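You operate a simulated robot arm through the tools that you are given. There is no shell and no other tool.

You are at the controls of a simulated robot arm. One attempt, no reset.

TASK
Stand the card's stop block on the yellow mark and press the post down level with it.
Fine: hands out from under the ram; lever up, plate out, stop block back. Set down upright: what you pick out.

The check looks at the end state, three seconds after you hand in, the way a careful person would. Anything else that was tipped, shoved, dropped, spilled or broken makes it a failure.

THE ROBOT
A 6-joint arm with a two-finger parallel gripper, fixed in place. Base frame: the origin is on the floor under the middle of its stand, x ahead of it, y to its left, z up. Units: m, rad, N and s.
With the tool pointing down near the work surface it reaches from about 0.3 to 0.66 m from the base axis. Its first joint turns from -2.007 to 2.007 rad. Payload 3.43 kg.
Tool frame: the origin (TCP) lies between the finger pads and is the grasp point; the fingertips stand 0.034 m ahead of it; z points along the fingers, y is the line along which they close. Largest opening 0.128 m; finger width 0.024, thickness 0.012; the body of the gripper, 0.048 by 0.13 m, starts 0.096 m behind the TCP.
Orientation is told as [roll, pitch, yaw] about the base's x, y, z axes, in that order, counted from this pose: with the fingers straight down and closing along the base's y, the tool's x points along the base's -x, its y along +y and its z along -z.

THE INTERFACE
- The arm moves only by the tool jog_arm. Its argument "rows" is a list of rows, each a list of 7 numbers: the shift along the base's x, y, z in m, then the turn, a rotation vector about the base's x, y, z in rad, then the finger opening in m, from 0 to 0.128. In form: [[tx, ty, tz, rx, ry, rz, hand], ...]. A call has 1 to 20 rows; each row is the pose to reach, as a shift and turn from the pose commanded when the call began. Rows are played at 5 a second. More than 0.05 m and 0.15 rad between two rows, or a gripper value outside its range, and nothing of the call is played. Where a pose cannot be reached the arm comes as near as it can. A force on the tool above 40 N (or 10 N above the force at the start of the call, whichever is more), or a blocked arm, ends the call early, and 0.2 s more pass. Each finger travels about 0.153 m/s and halts on what it meets, pressing with about 30 N; the grip force reading is that of the motor and also rises with nothing between the fingers. The clock runs only during rows and for 0.2 s after the last one: add rows that repeat a pose to give the fingers time. The reply holds the time, the measured pose of the TCP, the force on the tool along the base axes, the opening and the grip force, in the units named above and with some noise, with the torque about the TCP (base axes, N m) and any sound that the robot's microphone picked up, and new pictures: "show" is both (left out), scene, wrist or none.
- Cameras (640 x 400 px; columns grow to the right, rows downward): "scene" is fixed at [0.0517, 0.4999, 1.4393]; the picture's right is [-0.67, -0.74, 0.00], its down [-0.23, 0.21, -0.95] and it looks along [0.70, -0.64, -0.31] (base axes); focal length 309 px, centre (320, 200). "wrist" rides on the gripper at [0.076, -0.011, -0.16] in the tool frame; the picture's right is [0.15, 0.99, 0.00], its down [-0.88, 0.13, -0.46] and it looks along [-0.45, 0.07, 0.89] (tool axes); focal length 234 px, centre (320, 200). There is no depth. A picture from a camera that has moved, and an enlarged one, comes with that camera's place and axes in the base frame and with its lens.
- lift_body(by): slides the trunk up (or, below 0, down) by that many m; the arm rides with it, the base frame stays. It gives what a move gives, with no picture.
- enlarge(camera, box): a new picture of the part [left, top, right, bottom] of that camera's present view, enlarged. The clock stands still meanwhile.
- finish_job(): hands the job in; it is judged then, once.

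Nothing tells you positions but the pictures and the camera data. Unless the task says otherwise, let go and move clear before handing in.

The tools are called after "Call:" as a command line: name --pt "numbers of a row" for each row, then --argument value for the rest, lists and objects as JSON in quotes. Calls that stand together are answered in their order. jog_arm: Moves the arm, as the interface text tells. Its arguments: {"type":"object","properties":{"rows":{"type":"array","items":{"type":"array","items":{"type":"number"}}},"show":{"type":"string","enum":["both","scene","wrist","none"]}},"required":["rows"]} The other tools are called the same way: lift_body (by) moves the trunk up or down; enlarge (camera, box) takes an enlarged picture of a part of a camera's view; finish_job () hands the job in.

At the start:

```text
clock: 0.0
ee_pos: [0.3536, -0.1388, 1.4271]
tool_rot: [0.0, 0.001, 0.001]
ft_force: [-0.3, -0.6, 0.2]
torque: [-0.03, 0.05, 0.03]
finger_gap: 0.1281
finger_force: 0.0
trunk travel left (down, up): [-0.925, 0.065]
```

scene: 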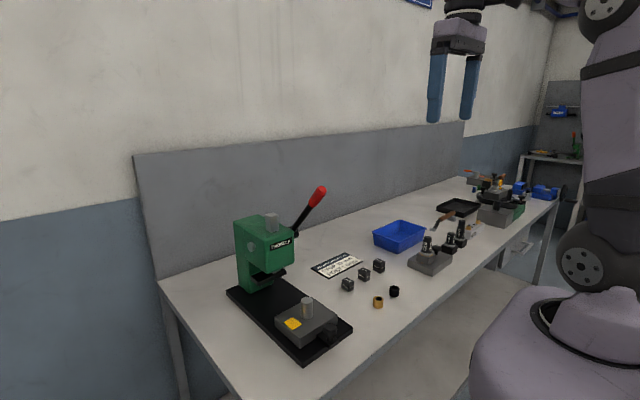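
wrist: 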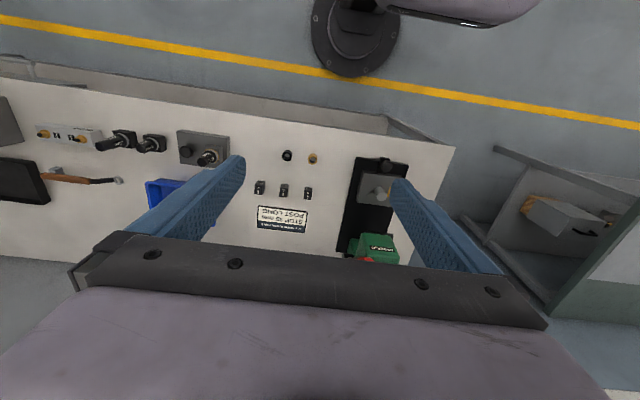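

I see a bench with a green arbor press (red lever), a black base with a sliding plate carrying a yellow mark and a post, a printed card, three small blocks, two bushings and other tools. I'll enlarge parts of the pictures to read the card and blocks.

Call:
enlarge --camera "scene" --box '[300, 240, 400, 310]'

Call:
enlarge --camera "wrist" --box '[240, 140, 340, 240]'

Call:
enlarge --camera "scene" --box '[210, 180, 370, 370]'

Call:
enlarge --camera "wrist" --box '[330, 140, 430, 270]'

```text
5.71 times, centred on (350, 275) of scene
camera zoom: at [0.0517, 0.4999, 1.4393], right [-0.67, -0.74, 0.0], down [-0.23, 0.21, -0.95], along [0.7, -0.64, -0.31], focal length 1766 px, centre (149, -229)
```

zoom: 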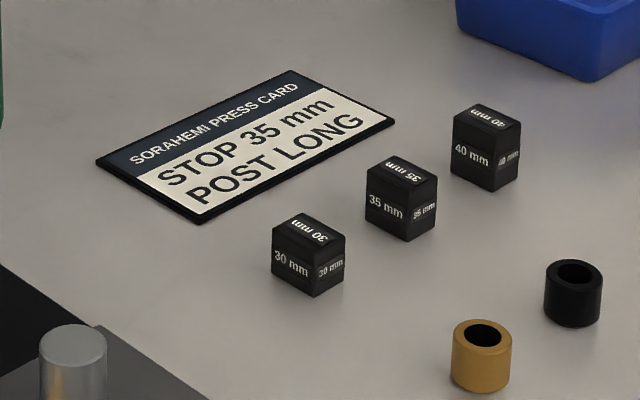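

```text
4.00 times, centred on (290, 190) of wrist
camera zoom: at [0.278, -0.1495, 1.5867], right [-0.15, 0.99, 0.0], down [0.88, 0.13, 0.46], along [0.45, 0.07, -0.89], focal length 937 px, centre (440, 240)
```

zoom: 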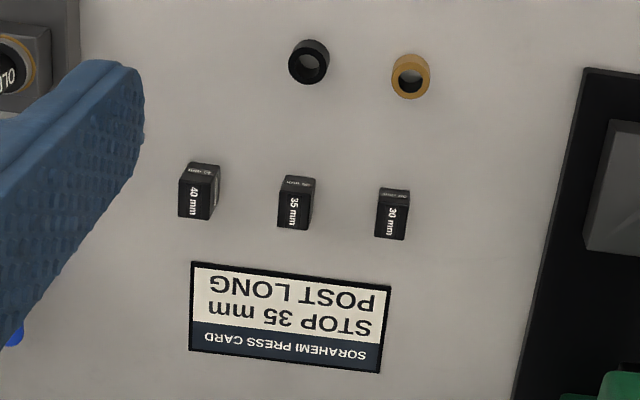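

```text
2.11 times, centred on (290, 275) of scene
camera zoom: at [0.0517, 0.4999, 1.4393], right [-0.67, -0.74, 0.0], down [-0.23, 0.21, -0.95], along [0.7, -0.64, -0.31], focal length 651 px, centre (383, 42)
```

zoom: 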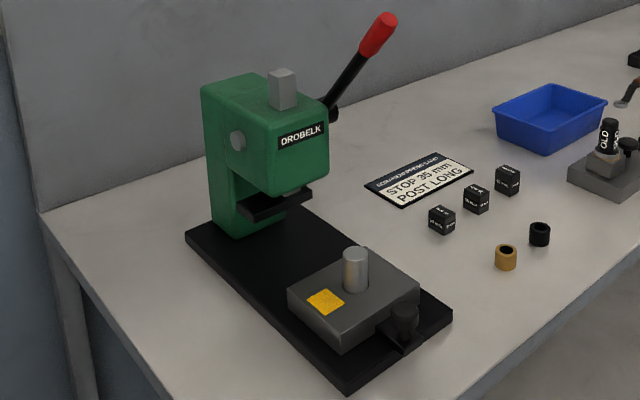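

```text
3.08 times, centred on (380, 205) of wrist
camera zoom: at [0.278, -0.1495, 1.5867], right [-0.15, 0.99, 0.0], down [0.88, 0.13, 0.46], along [0.45, 0.07, -0.89], focal length 720 px, centre (135, 185)
```

zoom: 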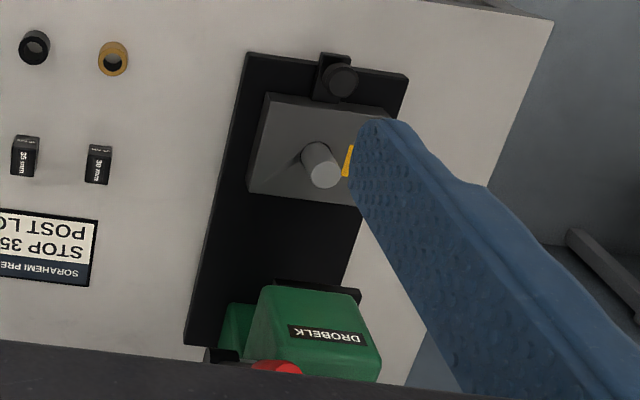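

The card says "STOP 35 mm / POST LONG"; three blocks are marked 30, 35 and 40 mm. I'll look closer at the other parts of the bench before moving.

Call:
enlarge --camera "scene" --box '[365, 180, 485, 280]'

Call:
enlarge --camera "scene" --box '[450, 155, 570, 235]'

Call:
enlarge --camera "wrist" --box '[0, 90, 240, 240]'

Call:
enlarge --camera "scene" --box '[260, 280, 360, 365]'

Call:
enlarge --camera "scene" --box '[220, 175, 340, 300]'

```text
4.00 times, centred on (425, 230) of scene
camera zoom: at [0.0517, 0.4999, 1.4393], right [-0.67, -0.74, 0.0], down [-0.23, 0.21, -0.95], along [0.7, -0.64, -0.31], focal length 1236 px, centre (-100, 80)
```

zoom: 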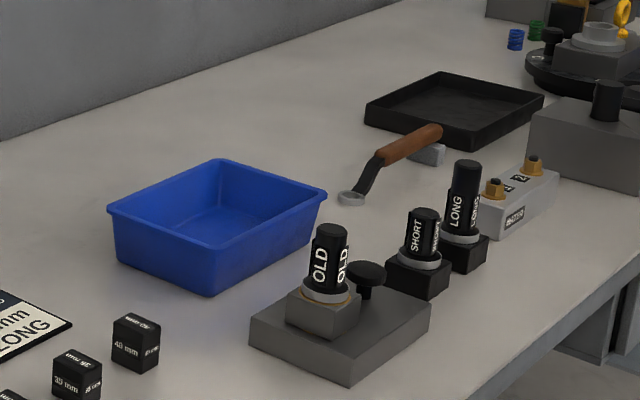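

```text
5.00 times, centred on (510, 195) of scene
camera zoom: at [0.0517, 0.4999, 1.4393], right [-0.67, -0.74, 0.0], down [-0.23, 0.21, -0.95], along [0.7, -0.64, -0.31], focal length 1545 px, centre (-630, 225)
```

zoom: 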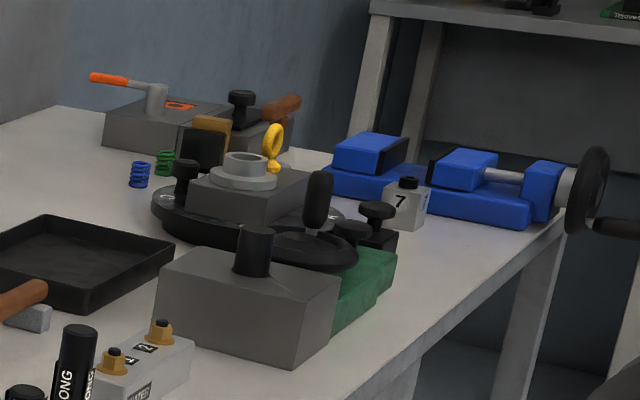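

```text
2.67 times, centred on (120, 165) of wrist
camera zoom: at [0.278, -0.1495, 1.5867], right [-0.15, 0.99, 0.0], down [0.88, 0.13, 0.46], along [0.45, 0.07, -0.89], focal length 624 px, centre (853, 293)
```

zoom: 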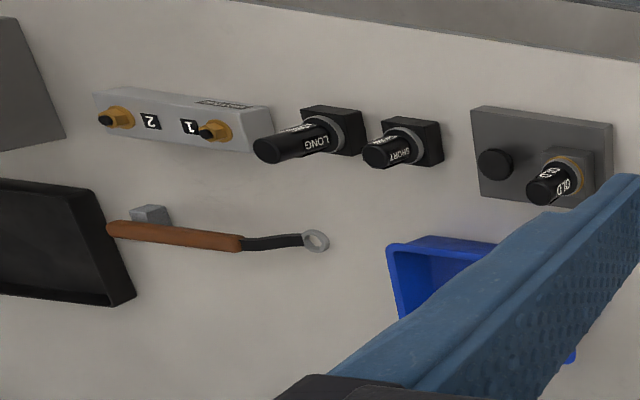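

```text
4.71 times, centred on (310, 322) of scene
camera zoom: at [0.0517, 0.4999, 1.4393], right [-0.67, -0.74, 0.0], down [-0.23, 0.21, -0.95], along [0.7, -0.64, -0.31], focal length 1454 px, centre (367, -376)
```

zoom: 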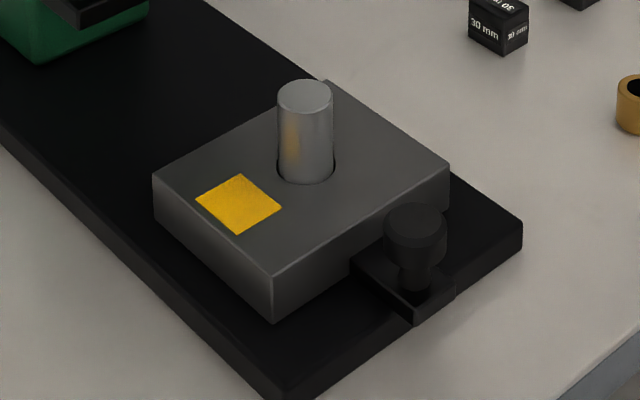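

```text
3.20 times, centred on (280, 238) of scene
camera zoom: at [0.0517, 0.4999, 1.4393], right [-0.67, -0.74, 0.0], down [-0.23, 0.21, -0.95], along [0.7, -0.64, -0.31], focal length 989 px, centre (448, 80)
```

zoom: 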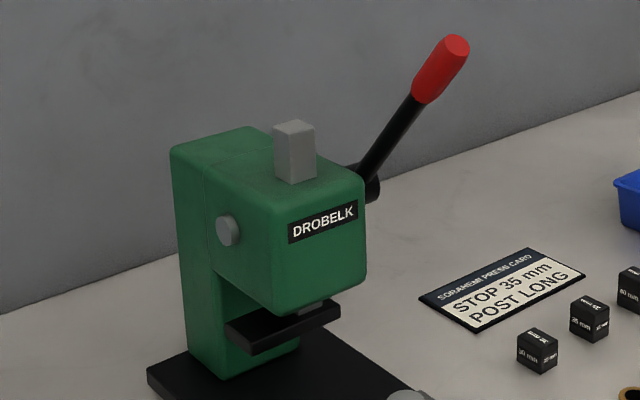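

The block I need (35 mm) stands around (0.62, -0.22) with the bench top near z 0.86; the post is near (0.56, 0.08), the lever end near (0.60, -0.01, 1.22). I'll lower the trunk and look again from nearer.

Call:
lift_body --by -0.25

```text
clock: 2.6
ee_pos: [0.3546, -0.1374, 1.1775]
tool_rot: [0.0, -0.002, -0.001]
ft_force: [-0.5, -0.3, -0.3]
torque: [0.04, 0.01, 0.02]
finger_gap: 0.1282
finger_force: 0.0
trunk travel left (down, up): [-0.675, 0.315]
```

Call:
jog_arm --pt "0.0 -0.02 0.0 0 0 0 0.128" --pt "0.0 -0.04 0.0 0 0 0 0.128"

```text
clock: 3.2
ee_pos: [0.3544, -0.1787, 1.1769]
tool_rot: [-0.002, -0.001, -0.001]
ft_force: [0.5, 0.0, 0.5]
torque: [0.01, -0.01, 0.02]
finger_gap: 0.1281
finger_force: 0.1
trunk travel left (down, up): [-0.675, 0.315]
camera wrist: at [0.2784, -0.1905, 1.3368], right [-0.15, 0.99, 0.0], down [0.88, 0.13, 0.46], along [0.45, 0.07, -0.89], focal length 234 px, centre (320, 200)
```

scene: 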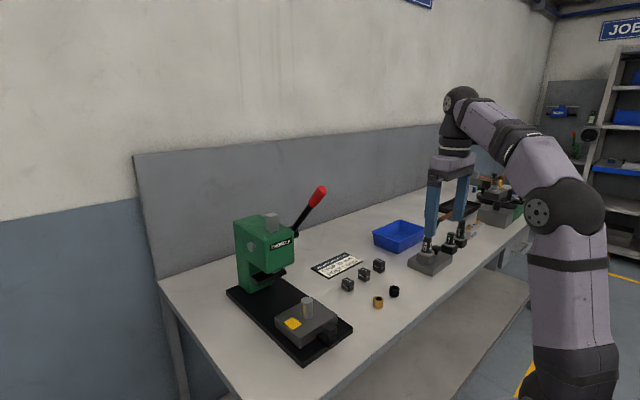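
wrist: 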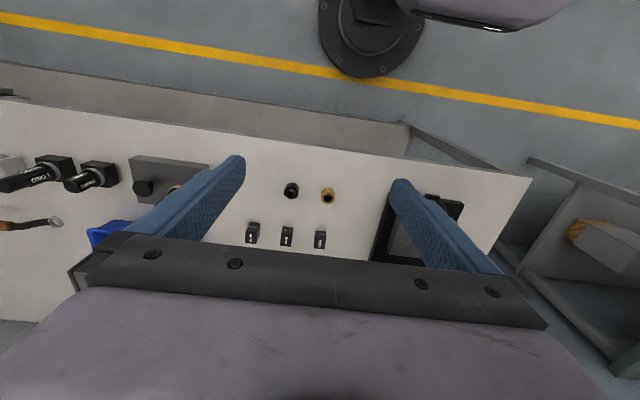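

The view is clear; the three blocks sit ahead at y about -0.2. I'll move above the 35 mm block for a closer look.

Call:
jog_arm --pt "0.039 -0.008 -0.02 0 0 0 0.08" --pt "0.078 -0.016 -0.04 0 0 0 0.08" --pt "0.117 -0.024 -0.06 0 0 0 0.08" --pt "0.156 -0.03 -0.08 0 0 0 0.08" --pt "0.196 -0.036 -0.1 0 0 0 0.08" --pt "0.196 -0.036 -0.1 0 0 0 0.08"

```text
clock: 4.6
ee_pos: [0.5294, -0.2055, 1.0612]
tool_rot: [0.001, 0.0, 0.001]
ft_force: [0.0, -0.7, 0.7]
torque: [-0.03, 0.01, 0.0]
finger_gap: 0.08
finger_force: 0.0
out of reach, approached as far as the arm can: row 4, 5, 6
trunk travel left (down, up): [-0.675, 0.315]
camera wrist: at [0.4536, -0.2161, 1.2219], right [-0.15, 0.99, 0.0], down [0.88, 0.13, 0.46], along [0.45, 0.07, -0.89], focal length 234 px, centre (320, 200)
```

scene: 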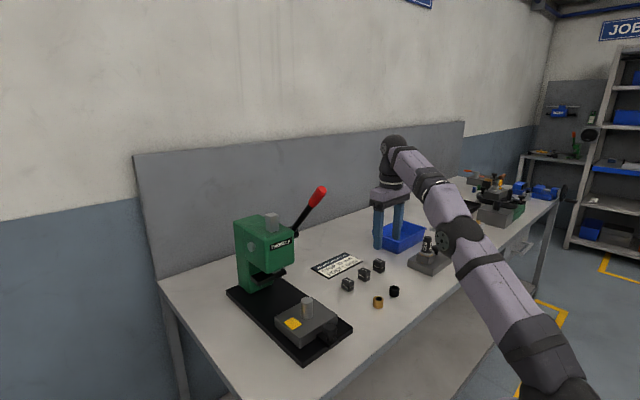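
wrist: 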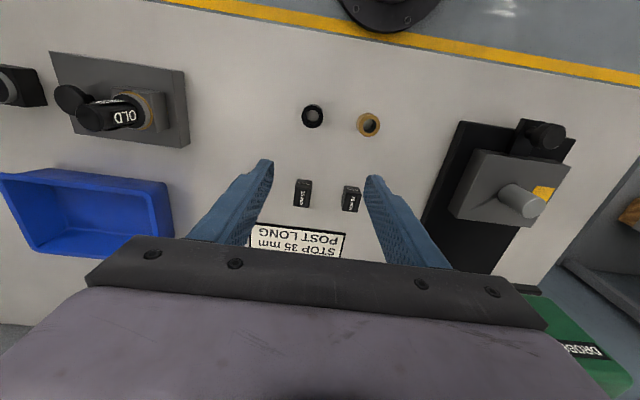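

The arm is at its limit at this height; two blocks show between the fingers. I'll enlarge to identify them.

Call:
enlarge --camera "wrist" --box '[230, 90, 410, 260]'

Call:
enlarge --camera "wrist" --box '[410, 100, 600, 260]'

```text
2.35 times, centred on (320, 175) of wrist
camera zoom: at [0.4536, -0.2161, 1.2219], right [-0.15, 0.99, 0.0], down [0.88, 0.13, 0.46], along [0.45, 0.07, -0.89], focal length 551 px, centre (320, 259)
```

zoom: 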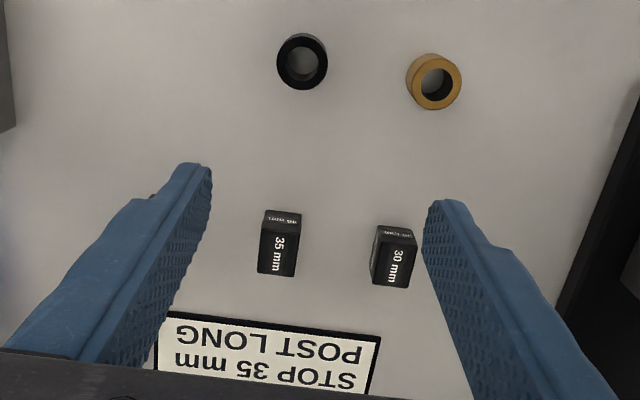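

```text
2.50 times, centred on (505, 180) of wrist
camera zoom: at [0.4536, -0.2161, 1.2219], right [-0.15, 0.99, 0.0], down [0.88, 0.13, 0.46], along [0.45, 0.07, -0.89], focal length 585 px, centre (-142, 250)
```

zoom: 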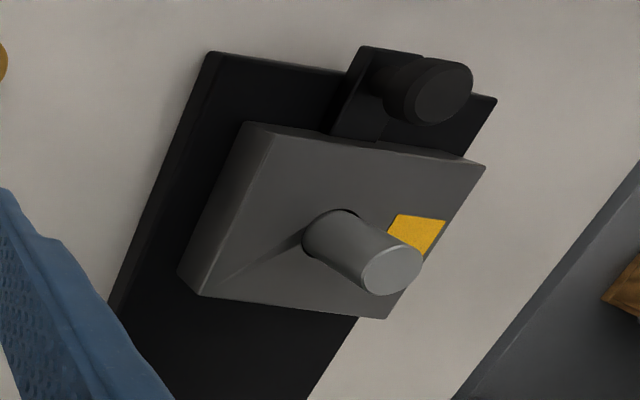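

The 35 mm block is the left one here, near (0.615, -0.22). I'll measure its shape in the scene view.

Call:
enlarge --camera "scene" --box '[336, 255, 390, 296]'

Call:
enlarge --camera "scene" --box '[270, 290, 345, 350]'

```text
9.76 times, centred on (363, 276) of scene
camera zoom: at [0.0517, 0.4999, 1.4393], right [-0.67, -0.74, 0.0], down [-0.23, 0.21, -0.95], along [0.7, -0.64, -0.31], focal length 3015 px, centre (-100, -537)
```

zoom: 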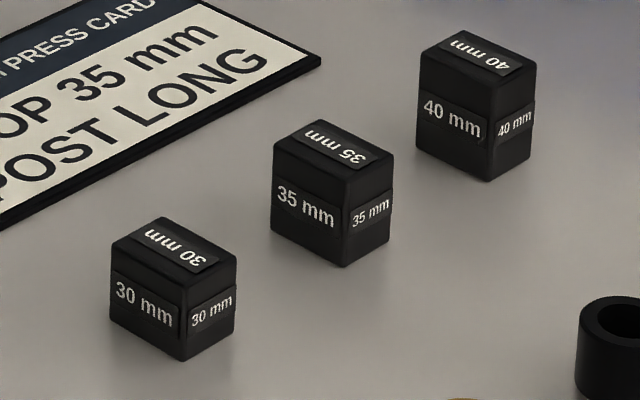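

```text
6.67 times, centred on (308, 320) of scene
camera zoom: at [0.0517, 0.4999, 1.4393], right [-0.67, -0.74, 0.0], down [-0.23, 0.21, -0.95], along [0.7, -0.64, -0.31], focal length 2061 px, centre (403, -600)
```

zoom: 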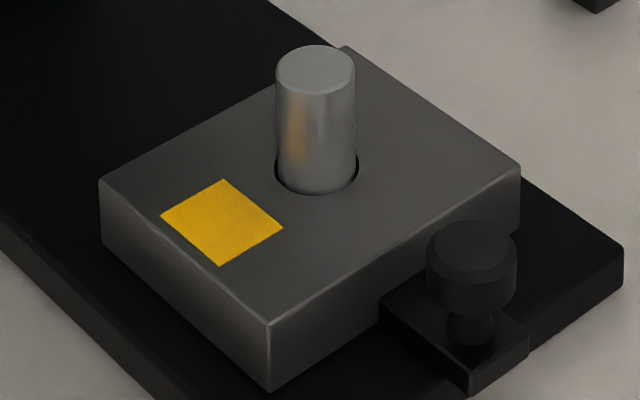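

The 35 mm block stands about 24 (y) × 33 (x) × 35 mm, with neighbours about 47 mm to either side in y, so I'll grip it along x. I'll pull back a little and turn the hand a quarter turn so the camera ends on the +y side.

Call:
jog_arm --pt "-0.04 0 0 0 0 -0.13 0.08" --pt "-0.05 0 0 0 0 -0.26 0.08" --pt "-0.05 0 0 0 0 -0.39 0.08" --pt "-0.05 0 0 0 0 -0.52 0.08" --pt "-0.05 0 0 0 0 -0.65 0.08" --pt "-0.05 0 0 0 0 -0.78 0.08" --pt "-0.05 0 0 0 0 -0.91 0.08" --pt "-0.05 0 0 0 0 -1.04 0.08" --pt "-0.05 0 0 0 0 -1.17 0.08" --pt "-0.05 0 0 0 0 -1.3 0.08" --pt "-0.05 0 0 0 0 -1.43 0.08" --pt "-0.05 0 0 0 0 -1.5708 0.08" --pt "-0.05 0 0 0 0 -1.5708 0.08"

```text
clock: 7.4
ee_pos: [0.4794, -0.2064, 1.0629]
tool_rot: [0.0, -0.001, -1.572]
ft_force: [-0.3, -0.1, -0.4]
torque: [0.01, 0.0, -0.03]
finger_gap: 0.0798
finger_force: 0.1
trunk travel left (down, up): [-0.675, 0.315]
camera wrist: at [0.4677, -0.1294, 1.2223], right [0.99, 0.14, 0.0], down [0.13, -0.88, 0.46], along [0.07, -0.45, -0.89], focal length 234 px, centre (320, 200)
```

scene: 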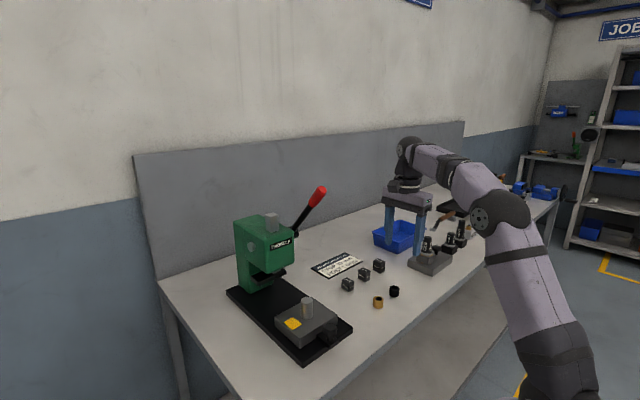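
wrist: 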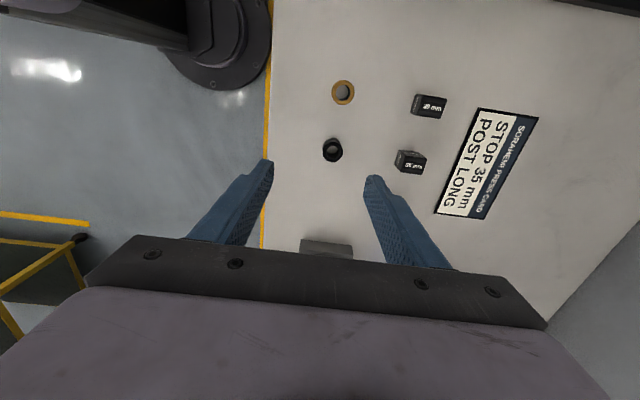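

The hand turned cleanly; the 35 mm block is at right of centre in the wrist view. I'll move forward and down to above it.

Call:
jog_arm --pt "0.03 0.0 -0.025 0 0 0 0.07" --pt "0.06 0.0 -0.05 0 0 0 0.07" --pt "0.09 0.0 -0.075 0 0 0 0.07" --pt "0.12 0.0 -0.095 0 0 0 0.07" --pt "0.12 0.0 -0.095 0 0 0 0.07"

```text
clock: 8.6
ee_pos: [0.5853, -0.2009, 0.9605]
tool_rot: [0.001, 0.0, -1.572]
ft_force: [-0.2, -0.4, 0.6]
torque: [-0.01, -0.03, -0.03]
finger_gap: 0.07
finger_force: 0.3
out of reach, approached as far as the arm can: row 4, 5
trunk travel left (down, up): [-0.675, 0.315]
camera wrist: at [0.5745, -0.1247, 1.1205], right [0.99, 0.15, 0.0], down [0.13, -0.88, 0.46], along [0.07, -0.45, -0.89], focal length 234 px, centre (320, 200)
```

scene: 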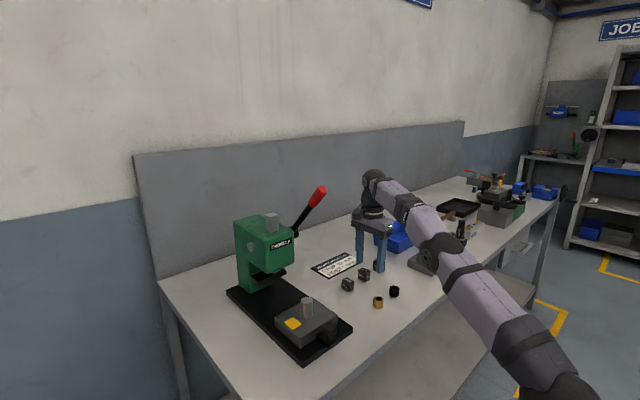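
wrist: 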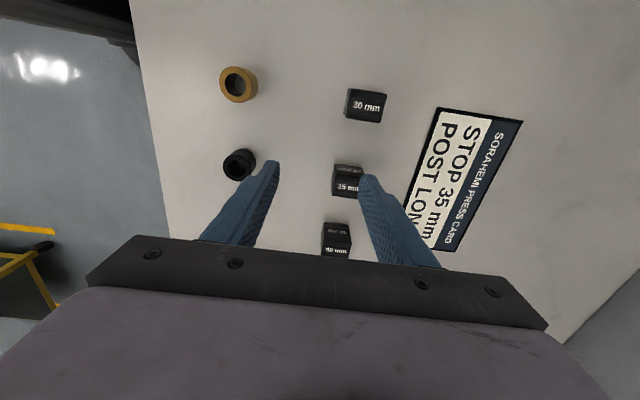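

The arm is stretched with its shoulder below the wrist, so I'll raise the trunk 0.12 m and then bring the hand down and out with the arm.

Call:
lift_body --by 0.12

Call:
jog_arm --pt "0.0 -0.005 -0.04 0 0 0 0.07" --pt "0.0 -0.01 -0.08 0 0 0 0.07" --pt "0.01 -0.015 -0.12 0 0 0 0.07" --pt "0.025 -0.019 -0.12 0 0 0 0.07" --pt "0.025 -0.019 -0.12 0 0 0 0.07"

```text
clock: 10.1
ee_pos: [0.5842, -0.2002, 1.0808]
tool_rot: [0.001, 0.0, -1.569]
ft_force: [0.6, 0.4, -0.7]
torque: [0.02, -0.01, -0.03]
finger_gap: 0.0703
finger_force: 0.1
trunk travel left (down, up): [-0.795, 0.195]
```

```text
clock: 11.3
ee_pos: [0.6113, -0.218, 0.961]
tool_rot: [-0.002, -0.001, -1.57]
ft_force: [0.4, -0.6, -0.7]
torque: [0.02, -0.02, -0.03]
finger_gap: 0.0703
finger_force: 0.0
trunk travel left (down, up): [-0.795, 0.195]
camera wrist: at [0.5995, -0.1431, 1.1207], right [0.99, 0.15, 0.0], down [0.13, -0.88, 0.46], along [0.07, -0.45, -0.89], focal length 234 px, centre (320, 200)
```

scene: 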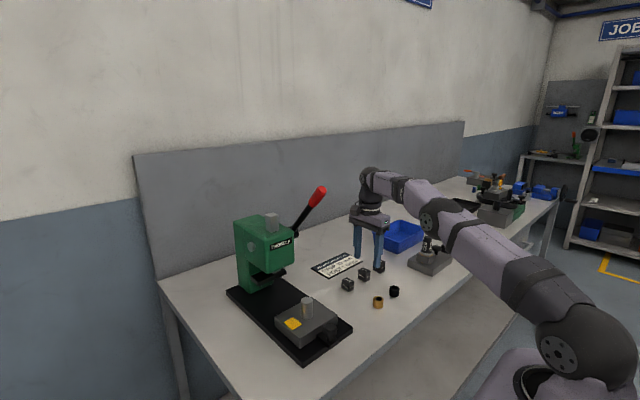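
wrist: 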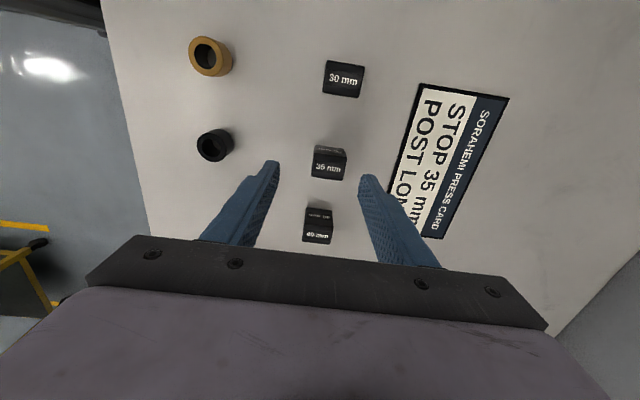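

Now the 35 mm block is between the fingers in view. I'll enlarge to measure the exact offset.

Call:
enlarge --camera "wrist" --box '[280, 120, 380, 250]'

Call:
enlarge --camera "scene" --box '[330, 210, 410, 300]'

```text
3.08 times, centred on (330, 185) of wrist
camera zoom: at [0.5995, -0.1431, 1.1207], right [0.99, 0.15, 0.0], down [0.13, -0.88, 0.46], along [0.07, -0.45, -0.89], focal length 720 px, centre (289, 246)
```

zoom: 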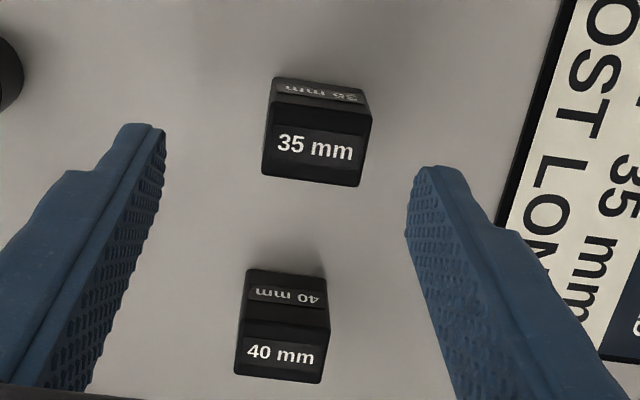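

```text
4.44 times, centred on (370, 255) of scene
camera zoom: at [0.0517, 0.4999, 1.4393], right [-0.67, -0.74, 0.0], down [-0.23, 0.21, -0.95], along [0.7, -0.64, -0.31], focal length 1374 px, centre (98, -44)
```

zoom: 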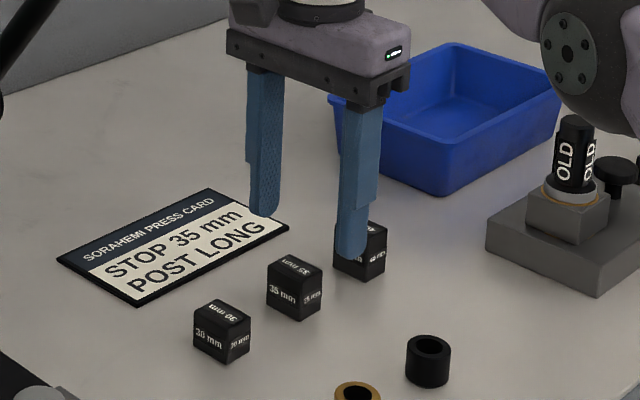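

The block's top is at about (0.620, -0.219, 0.897), 9 mm further out than the hand. I'll shift out, go down to z 0.903 and check before closing.

Call:
jog_arm --pt "0.009 -0.001 0.0 0 0 0 0.07" --pt "0.009 -0.001 -0.02 0 0 0 0.07" --pt "0.009 -0.001 -0.04 0 0 0 0.07" --pt "0.009 -0.001 -0.057 0 0 0 0.07" --pt "0.009 -0.001 -0.057 0 0 0 0.07"

Call:
enlarge --camera "scene" --box '[330, 210, 410, 300]'

Call:
enlarge --camera "wrist" --box '[240, 120, 400, 250]'

```text
clock: 12.5
ee_pos: [0.6209, -0.2216, 0.905]
tool_rot: [-0.001, 0.0, -1.571]
ft_force: [0.6, 0.7, 0.3]
torque: [-0.03, 0.01, -0.04]
finger_gap: 0.0701
finger_force: 0.1
out of reach, approached as far as the arm can: row 1
trunk travel left (down, up): [-0.795, 0.195]
camera wrist: at [0.6089, -0.1444, 1.0638], right [0.99, 0.15, 0.0], down [0.13, -0.88, 0.46], along [0.07, -0.45, -0.89], focal length 234 px, centre (320, 200)
```

scene: 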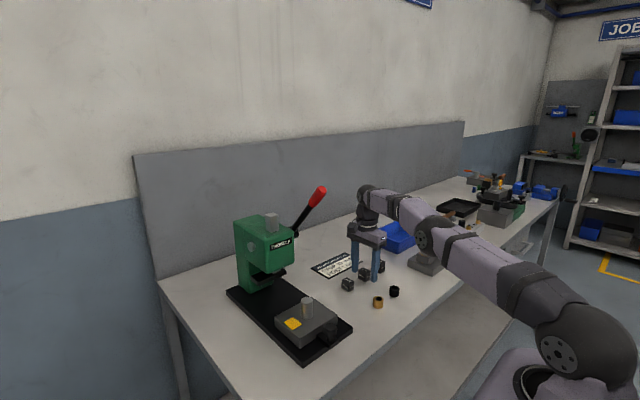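
wrist: 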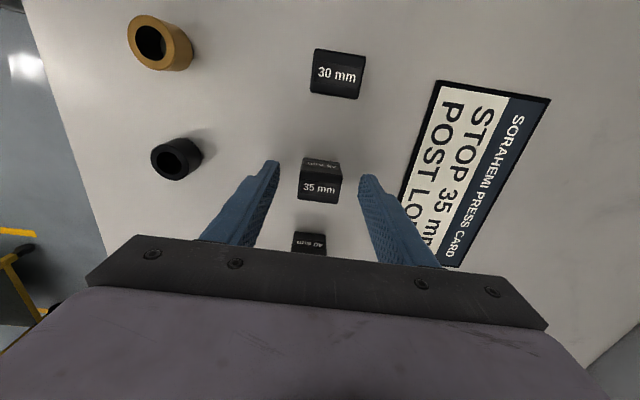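

```text
4.44 times, centred on (370, 255) of scene
camera zoom: at [0.0517, 0.4999, 1.4393], right [-0.67, -0.74, 0.0], down [-0.23, 0.21, -0.95], along [0.7, -0.64, -0.31], focal length 1374 px, centre (98, -44)
```

zoom: 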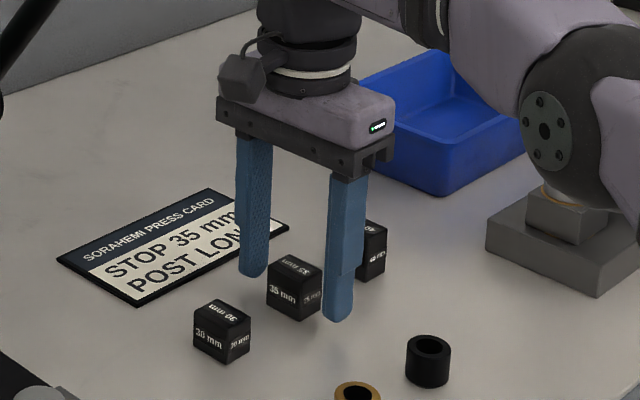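

```text
3.08 times, centred on (320, 185) of wrist
camera zoom: at [0.6089, -0.1444, 1.0638], right [0.99, 0.15, 0.0], down [0.13, -0.88, 0.46], along [0.07, -0.45, -0.89], focal length 720 px, centre (320, 246)
```

zoom: 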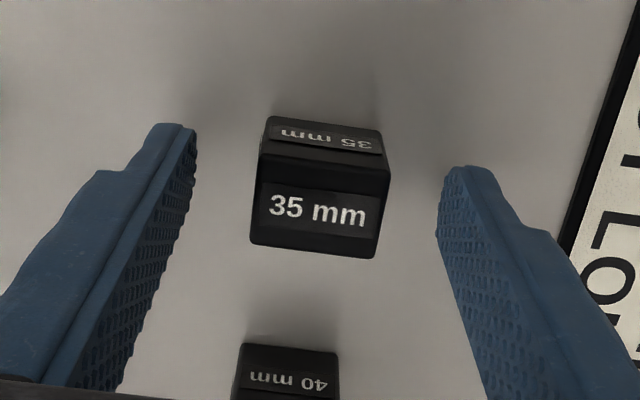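

The fingers straddle the block cleanly, centred in x within a millimetre and about 3 mm off in y. I'll nudge +y and close on it.

Call:
jog_arm --pt "0 0.003 0 0 0 0 0.07" --pt "0 0.003 0 0 0 0 0.045" --pt "0 0.003 0 0 0 0 0.02" --pt "0 0.003 0 0 0 0 0.02" --pt "0 0.003 0 0 0 0 0.02" --show "wrist"

Call:
enlarge --camera "wrist" --box '[240, 120, 400, 250]'

```text
clock: 13.7
ee_pos: [0.6201, -0.2179, 0.9044]
tool_rot: [-0.001, 0.0, -1.57]
ft_force: [1.2, -0.3, 0.5]
torque: [0.05, 0.0, -0.05]
finger_gap: 0.0338
finger_force: 29.8
trunk travel left (down, up): [-0.795, 0.195]
camera wrist: at [0.6089, -0.1415, 1.064], right [0.99, 0.15, 0.0], down [0.13, -0.88, 0.46], along [0.07, -0.45, -0.89], focal length 234 px, centre (320, 200)
```

wrist: 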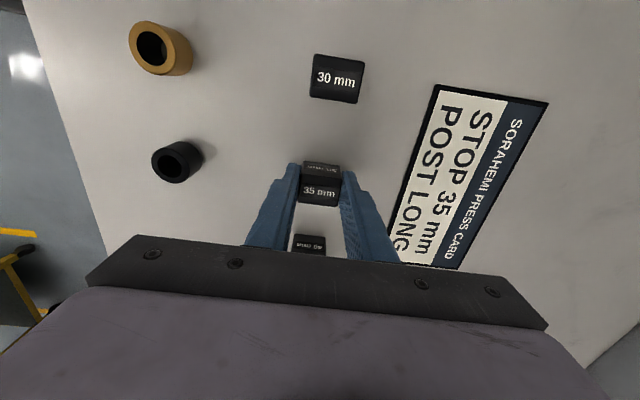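

```text
3.08 times, centred on (320, 185) of wrist
camera zoom: at [0.6089, -0.1415, 1.064], right [0.99, 0.15, 0.0], down [0.13, -0.88, 0.46], along [0.07, -0.45, -0.89], focal length 720 px, centre (320, 246)
```

zoom: 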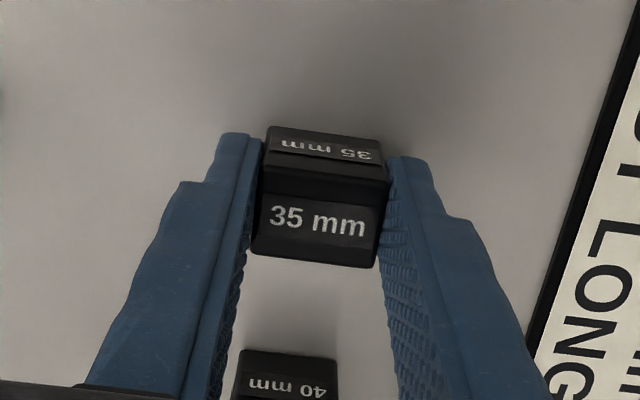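

The block is gripped (34 mm gap, 30 N). I'll lift it while drawing back toward the robot.

Call:
jog_arm --pt "-0.001 0 0.015 0 0 0 0.02" --pt "-0.01 0 0.04 0 0 0 0.02" --pt "-0.03 0 0.075 0 0 0 0.02" --pt "-0.06 0 0.105 0 0 0 0.02" --pt "-0.1 0.01 0.126 0 0 0 0.02" --pt "-0.14 0.03 0.126 0 0 0 0.02" --pt "-0.15 0.07 0.126 0 0 0 0.02" --pt "-0.15 0.11 0.126 0 0 0 0.02" --pt "-0.15 0.11 0.126 0 0 0 0.02"

```text
clock: 15.7
ee_pos: [0.4701, -0.1075, 1.0304]
tool_rot: [-0.001, -0.001, -1.571]
ft_force: [0.4, -0.5, -2.5]
torque: [-0.02, 0.01, 0.0]
finger_gap: 0.0336
finger_force: 30.3
trunk travel left (down, up): [-0.795, 0.195]
camera wrist: at [0.4582, -0.0316, 1.1903], right [0.99, 0.15, 0.0], down [0.13, -0.88, 0.46], along [0.07, -0.45, -0.89], focal length 234 px, centre (320, 200)
```

scene: 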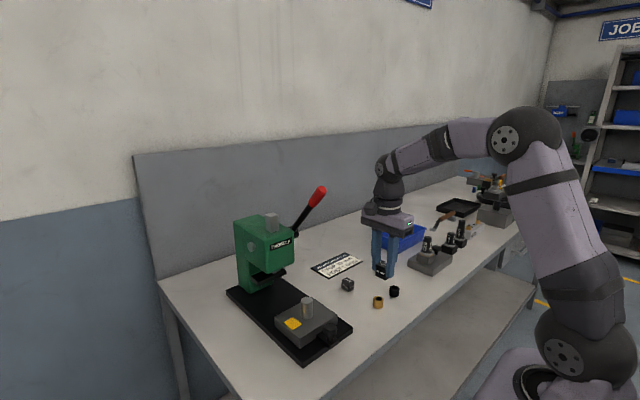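
wrist: 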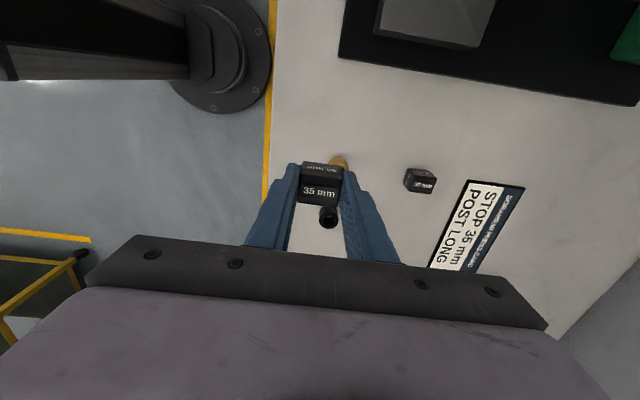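

The block is lifted and the hand is well clear. I'll carry it in y past the lever, staying close in, to y about 0.13.

Call:
jog_arm --pt "0 0.04 0 0 0 0 0.02" --pt "0 0.08 0 0 0 0 0.02" --pt "0 0.12 0 0 0 0 0.02" --pt "0 0.16 0 0 0 0 0.02" --pt "0 0.2 0 0 0 0 0.02" --pt "0 0.235 0 0 0 0 0.02" --pt "0 0.235 0 0 0 0 0.02"

Call:
enlarge --camera "wrist" --box '[300, 60, 500, 240]'

Call:
enlarge --camera "scene" --box '[220, 170, 380, 370]'

```text
clock: 17.3
ee_pos: [0.469, 0.1269, 1.0305]
tool_rot: [0.001, 0.0, -1.571]
ft_force: [-0.4, 0.3, -1.6]
torque: [0.01, 0.01, 0.01]
finger_gap: 0.0337
finger_force: 30.0
trunk travel left (down, up): [-0.795, 0.195]
camera wrist: at [0.4585, 0.2036, 1.1903], right [0.99, 0.15, 0.0], down [0.13, -0.88, 0.46], along [0.07, -0.45, -0.89], focal length 234 px, centre (320, 200)
```

scene: 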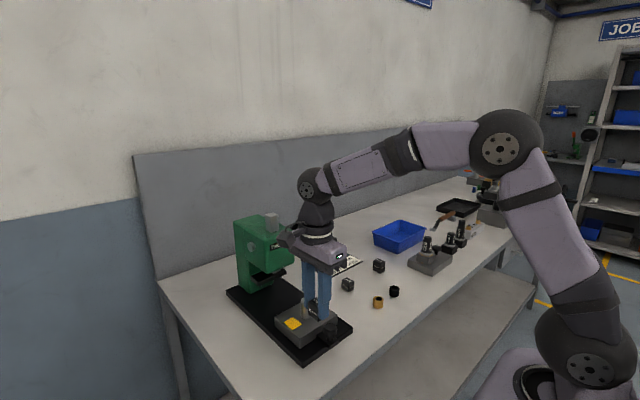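
wrist: 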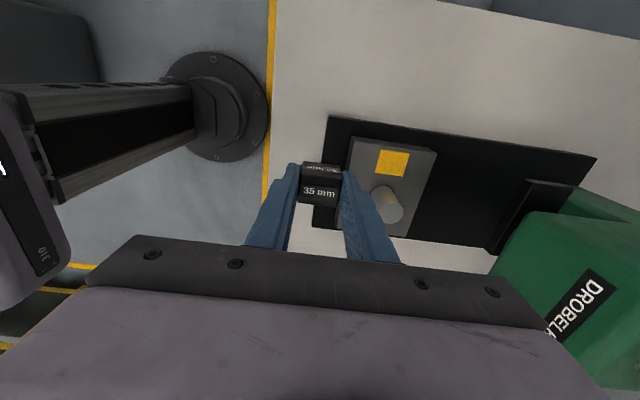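

```text
2.22 times, centred on (400, 150) of wrist
camera zoom: at [0.4585, 0.2036, 1.1903], right [0.99, 0.15, 0.0], down [0.13, -0.88, 0.46], along [0.07, -0.45, -0.89], focal length 520 px, centre (142, 311)
```

zoom: 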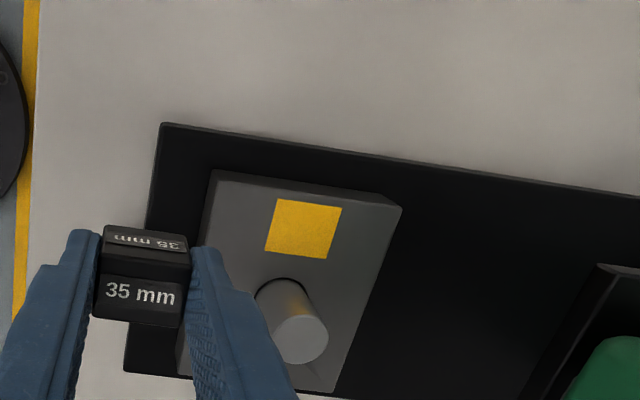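

```text
2.00 times, centred on (300, 270) of scene
camera zoom: at [0.0517, 0.4999, 1.4393], right [-0.67, -0.74, 0.0], down [-0.23, 0.21, -0.95], along [0.7, -0.64, -0.31], focal length 618 px, centre (360, 60)
```

zoom: 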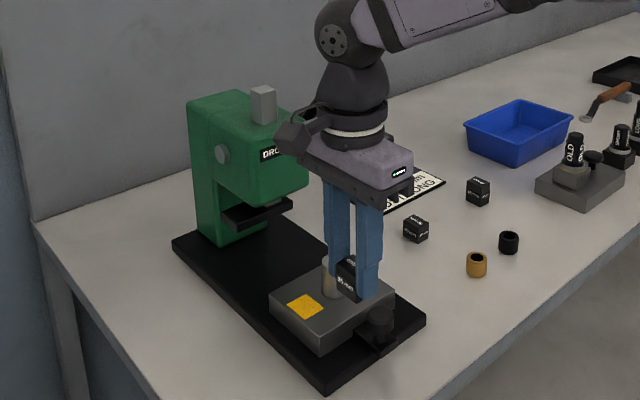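

The mark is at about (0.560, 0.128, 0.915), the post at (0.561, 0.081). I'll move the block over the mark, a few cm above it, and check alignment.

Call:
jog_arm --pt "0.04 0.001 0 0 0 0 0.02" --pt "0.08 0.001 0 0 0 0 0.02" --pt "0.091 0.001 -0.02 0 0 0 0.02" --pt "0.091 0.001 -0.045 0 0 0 0.02" --pt "0.091 0.001 -0.045 0 0 0 0.02"

Call:
enlarge --camera "wrist" --box '[240, 100, 400, 260]'

Call:
enlarge --camera "scene" --box '[240, 240, 360, 360]'

```text
clock: 18.5
ee_pos: [0.5614, 0.1285, 0.9845]
tool_rot: [-0.001, 0.0, -1.571]
ft_force: [0.6, -0.3, -2.7]
torque: [0.05, -0.04, 0.02]
finger_gap: 0.0338
finger_force: 30.1
trunk travel left (down, up): [-0.795, 0.195]
camera wrist: at [0.5493, 0.2045, 1.144], right [0.99, 0.15, 0.0], down [0.13, -0.88, 0.46], along [0.07, -0.45, -0.89], focal length 234 px, centre (320, 200)
```

scene: 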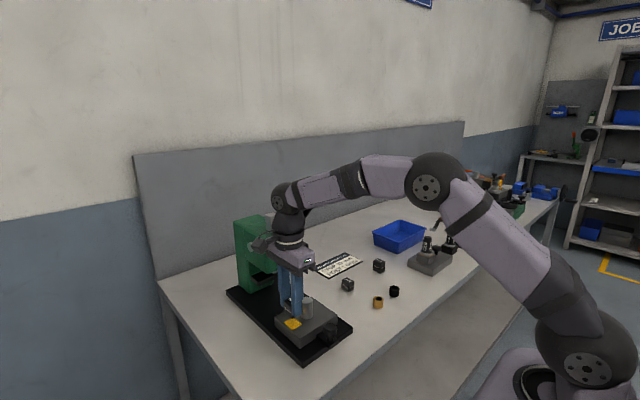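
wrist: 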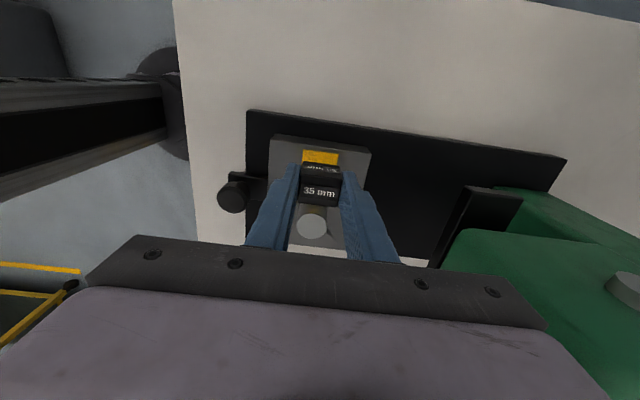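

```text
2.50 times, centred on (320, 180) of wrist
camera zoom: at [0.5493, 0.2045, 1.144], right [0.99, 0.15, 0.0], down [0.13, -0.88, 0.46], along [0.07, -0.45, -0.89], focal length 585 px, centre (320, 250)
```

zoom: 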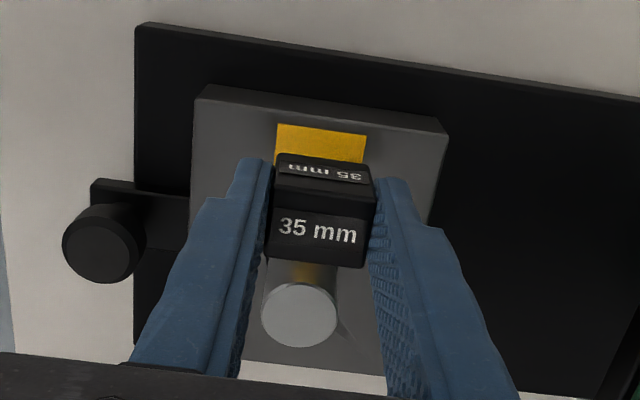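

```text
3.33 times, centred on (300, 300) of scene
camera zoom: at [0.0517, 0.4999, 1.4393], right [-0.67, -0.74, 0.0], down [-0.23, 0.21, -0.95], along [0.7, -0.64, -0.31], focal length 1030 px, centre (387, -133)
```

zoom: 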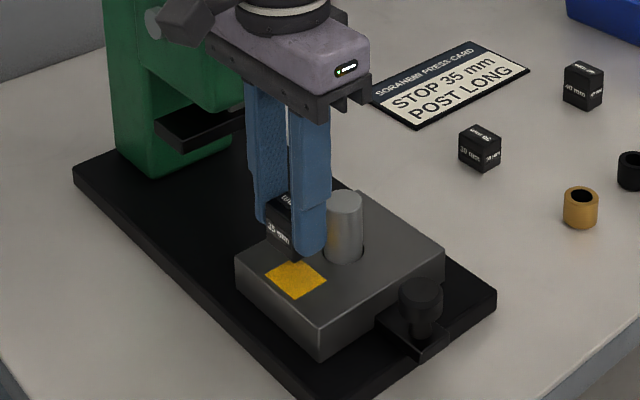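

Alignment looks good: block centred over the mark in x and y within about a millimetre. I'll lower to just above the plate.

Call:
jog_arm --pt "-0.001 0 -0.01 0 0 0 0.02" --pt "-0.001 0 -0.02 0 0 0 0.02" --pt "-0.001 0 -0.023 0 0 0 0.02" --pt "-0.001 0 -0.023 0 0 0 0.02"

Call:
enlarge --camera "wrist" --box '[240, 100, 400, 260]'

Call:
enlarge --camera "scene" --box '[270, 280, 340, 350]'

```text
clock: 19.5
ee_pos: [0.5601, 0.1282, 0.9625]
tool_rot: [-0.001, 0.001, -1.571]
ft_force: [0.2, 0.1, -1.4]
torque: [0.05, -0.01, 0.01]
finger_gap: 0.0336
finger_force: 29.9
trunk travel left (down, up): [-0.795, 0.195]
camera wrist: at [0.548, 0.2044, 1.1216], right [0.99, 0.15, 0.0], down [0.13, -0.88, 0.46], along [0.07, -0.45, -0.89], focal length 234 px, centre (320, 200)
```

scene: 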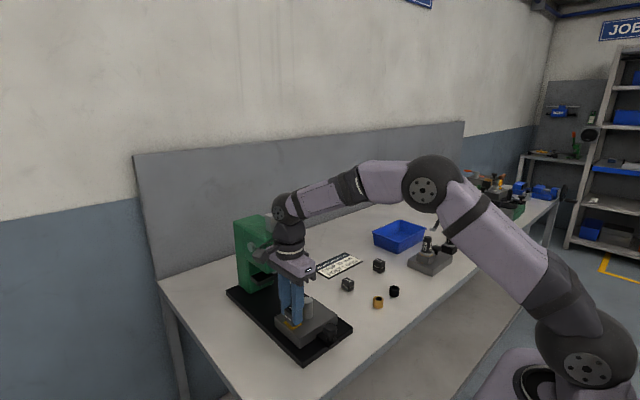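
wrist: 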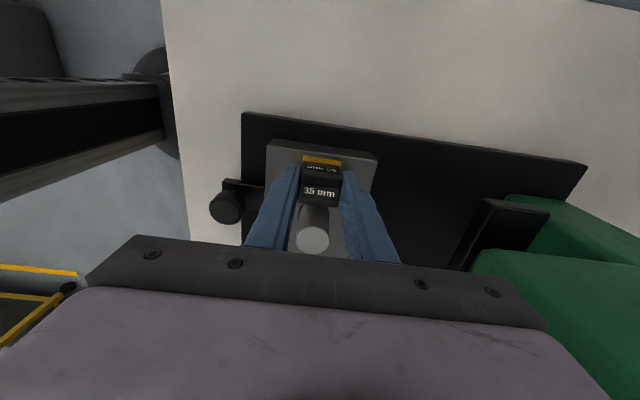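

```text
2.50 times, centred on (320, 180) of wrist
camera zoom: at [0.548, 0.2044, 1.1216], right [0.99, 0.15, 0.0], down [0.13, -0.88, 0.46], along [0.07, -0.45, -0.89], focal length 585 px, centre (320, 250)
```

zoom: 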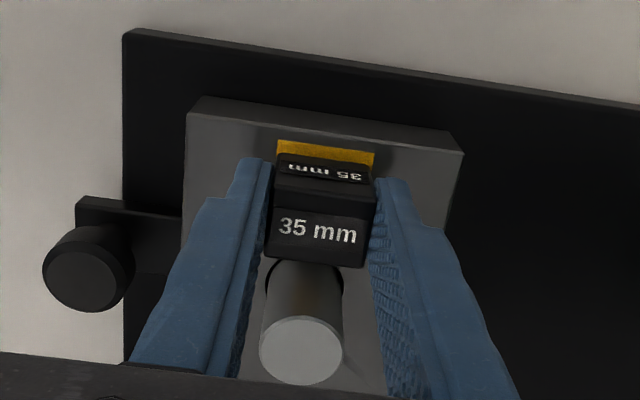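

```text
5.71 times, centred on (305, 315) of scene
camera zoom: at [0.0517, 0.4999, 1.4393], right [-0.67, -0.74, 0.0], down [-0.23, 0.21, -0.95], along [0.7, -0.64, -0.31], focal length 1766 px, centre (406, -457)
```

zoom: 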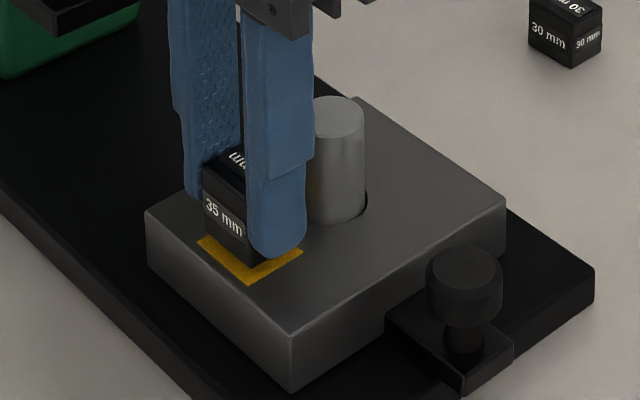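

The block is a few millimetres above the mark and well centred. I'll lower in small steps and watch the vertical force.

Call:
jog_arm --pt "0 0 -0.002 0 0 0 0.02" --pt "0 0 -0.004 0 0 0 0.02" --pt "0 0 -0.004 0 0 0 0.02" --show "none"

```text
clock: 20.3
ee_pos: [0.5588, 0.1279, 0.9583]
tool_rot: [0.001, 0.0, -1.571]
ft_force: [0.1, -0.6, -1.9]
torque: [-0.02, 0.0, -0.02]
finger_gap: 0.0336
finger_force: 29.7
trunk travel left (down, up): [-0.795, 0.195]
```

Call:
jog_arm --pt "0 0 -0.001 0 0 0 0.02" --pt "0 0 -0.002 0 0 0 0.02" --pt "0 0 -0.002 0 0 0 0.02" --show "none"

```text
clock: 21.1
ee_pos: [0.5596, 0.1293, 0.9548]
tool_rot: [0.0, 0.001, -1.572]
ft_force: [0.7, -0.3, -1.9]
torque: [0.0, -0.04, 0.0]
finger_gap: 0.0335
finger_force: 29.7
trunk travel left (down, up): [-0.795, 0.195]
```

No contact yet; continuing down in millimetre steps.

Call:
jog_arm --pt "0 0 -0.001 0 0 0 0.02" --pt "0 0 -0.0015 0 0 0 0.02" --pt "0 0 -0.0015 0 0 0 0.02" --show "none"

Call:
enlarge --camera "scene" --box '[280, 290, 330, 340]'

```text
clock: 21.9
ee_pos: [0.5587, 0.1286, 0.9561]
tool_rot: [0.003, 0.001, -1.571]
ft_force: [-0.9, -0.6, 10.2]
torque: [-0.17, 0.2, 0.02]
finger_gap: 0.0335
finger_force: 29.7
trunk travel left (down, up): [-0.795, 0.195]
```

```text
8.00 times, centred on (305, 315) of scene
camera zoom: at [0.0517, 0.4999, 1.4393], right [-0.67, -0.74, 0.0], down [-0.23, 0.21, -0.95], along [0.7, -0.64, -0.31], focal length 2473 px, centre (440, -720)
```

zoom: 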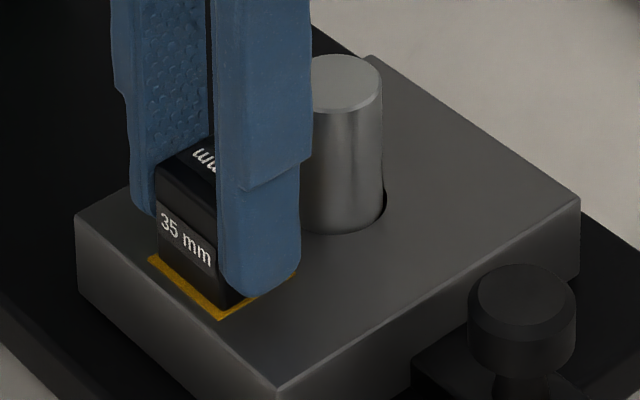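

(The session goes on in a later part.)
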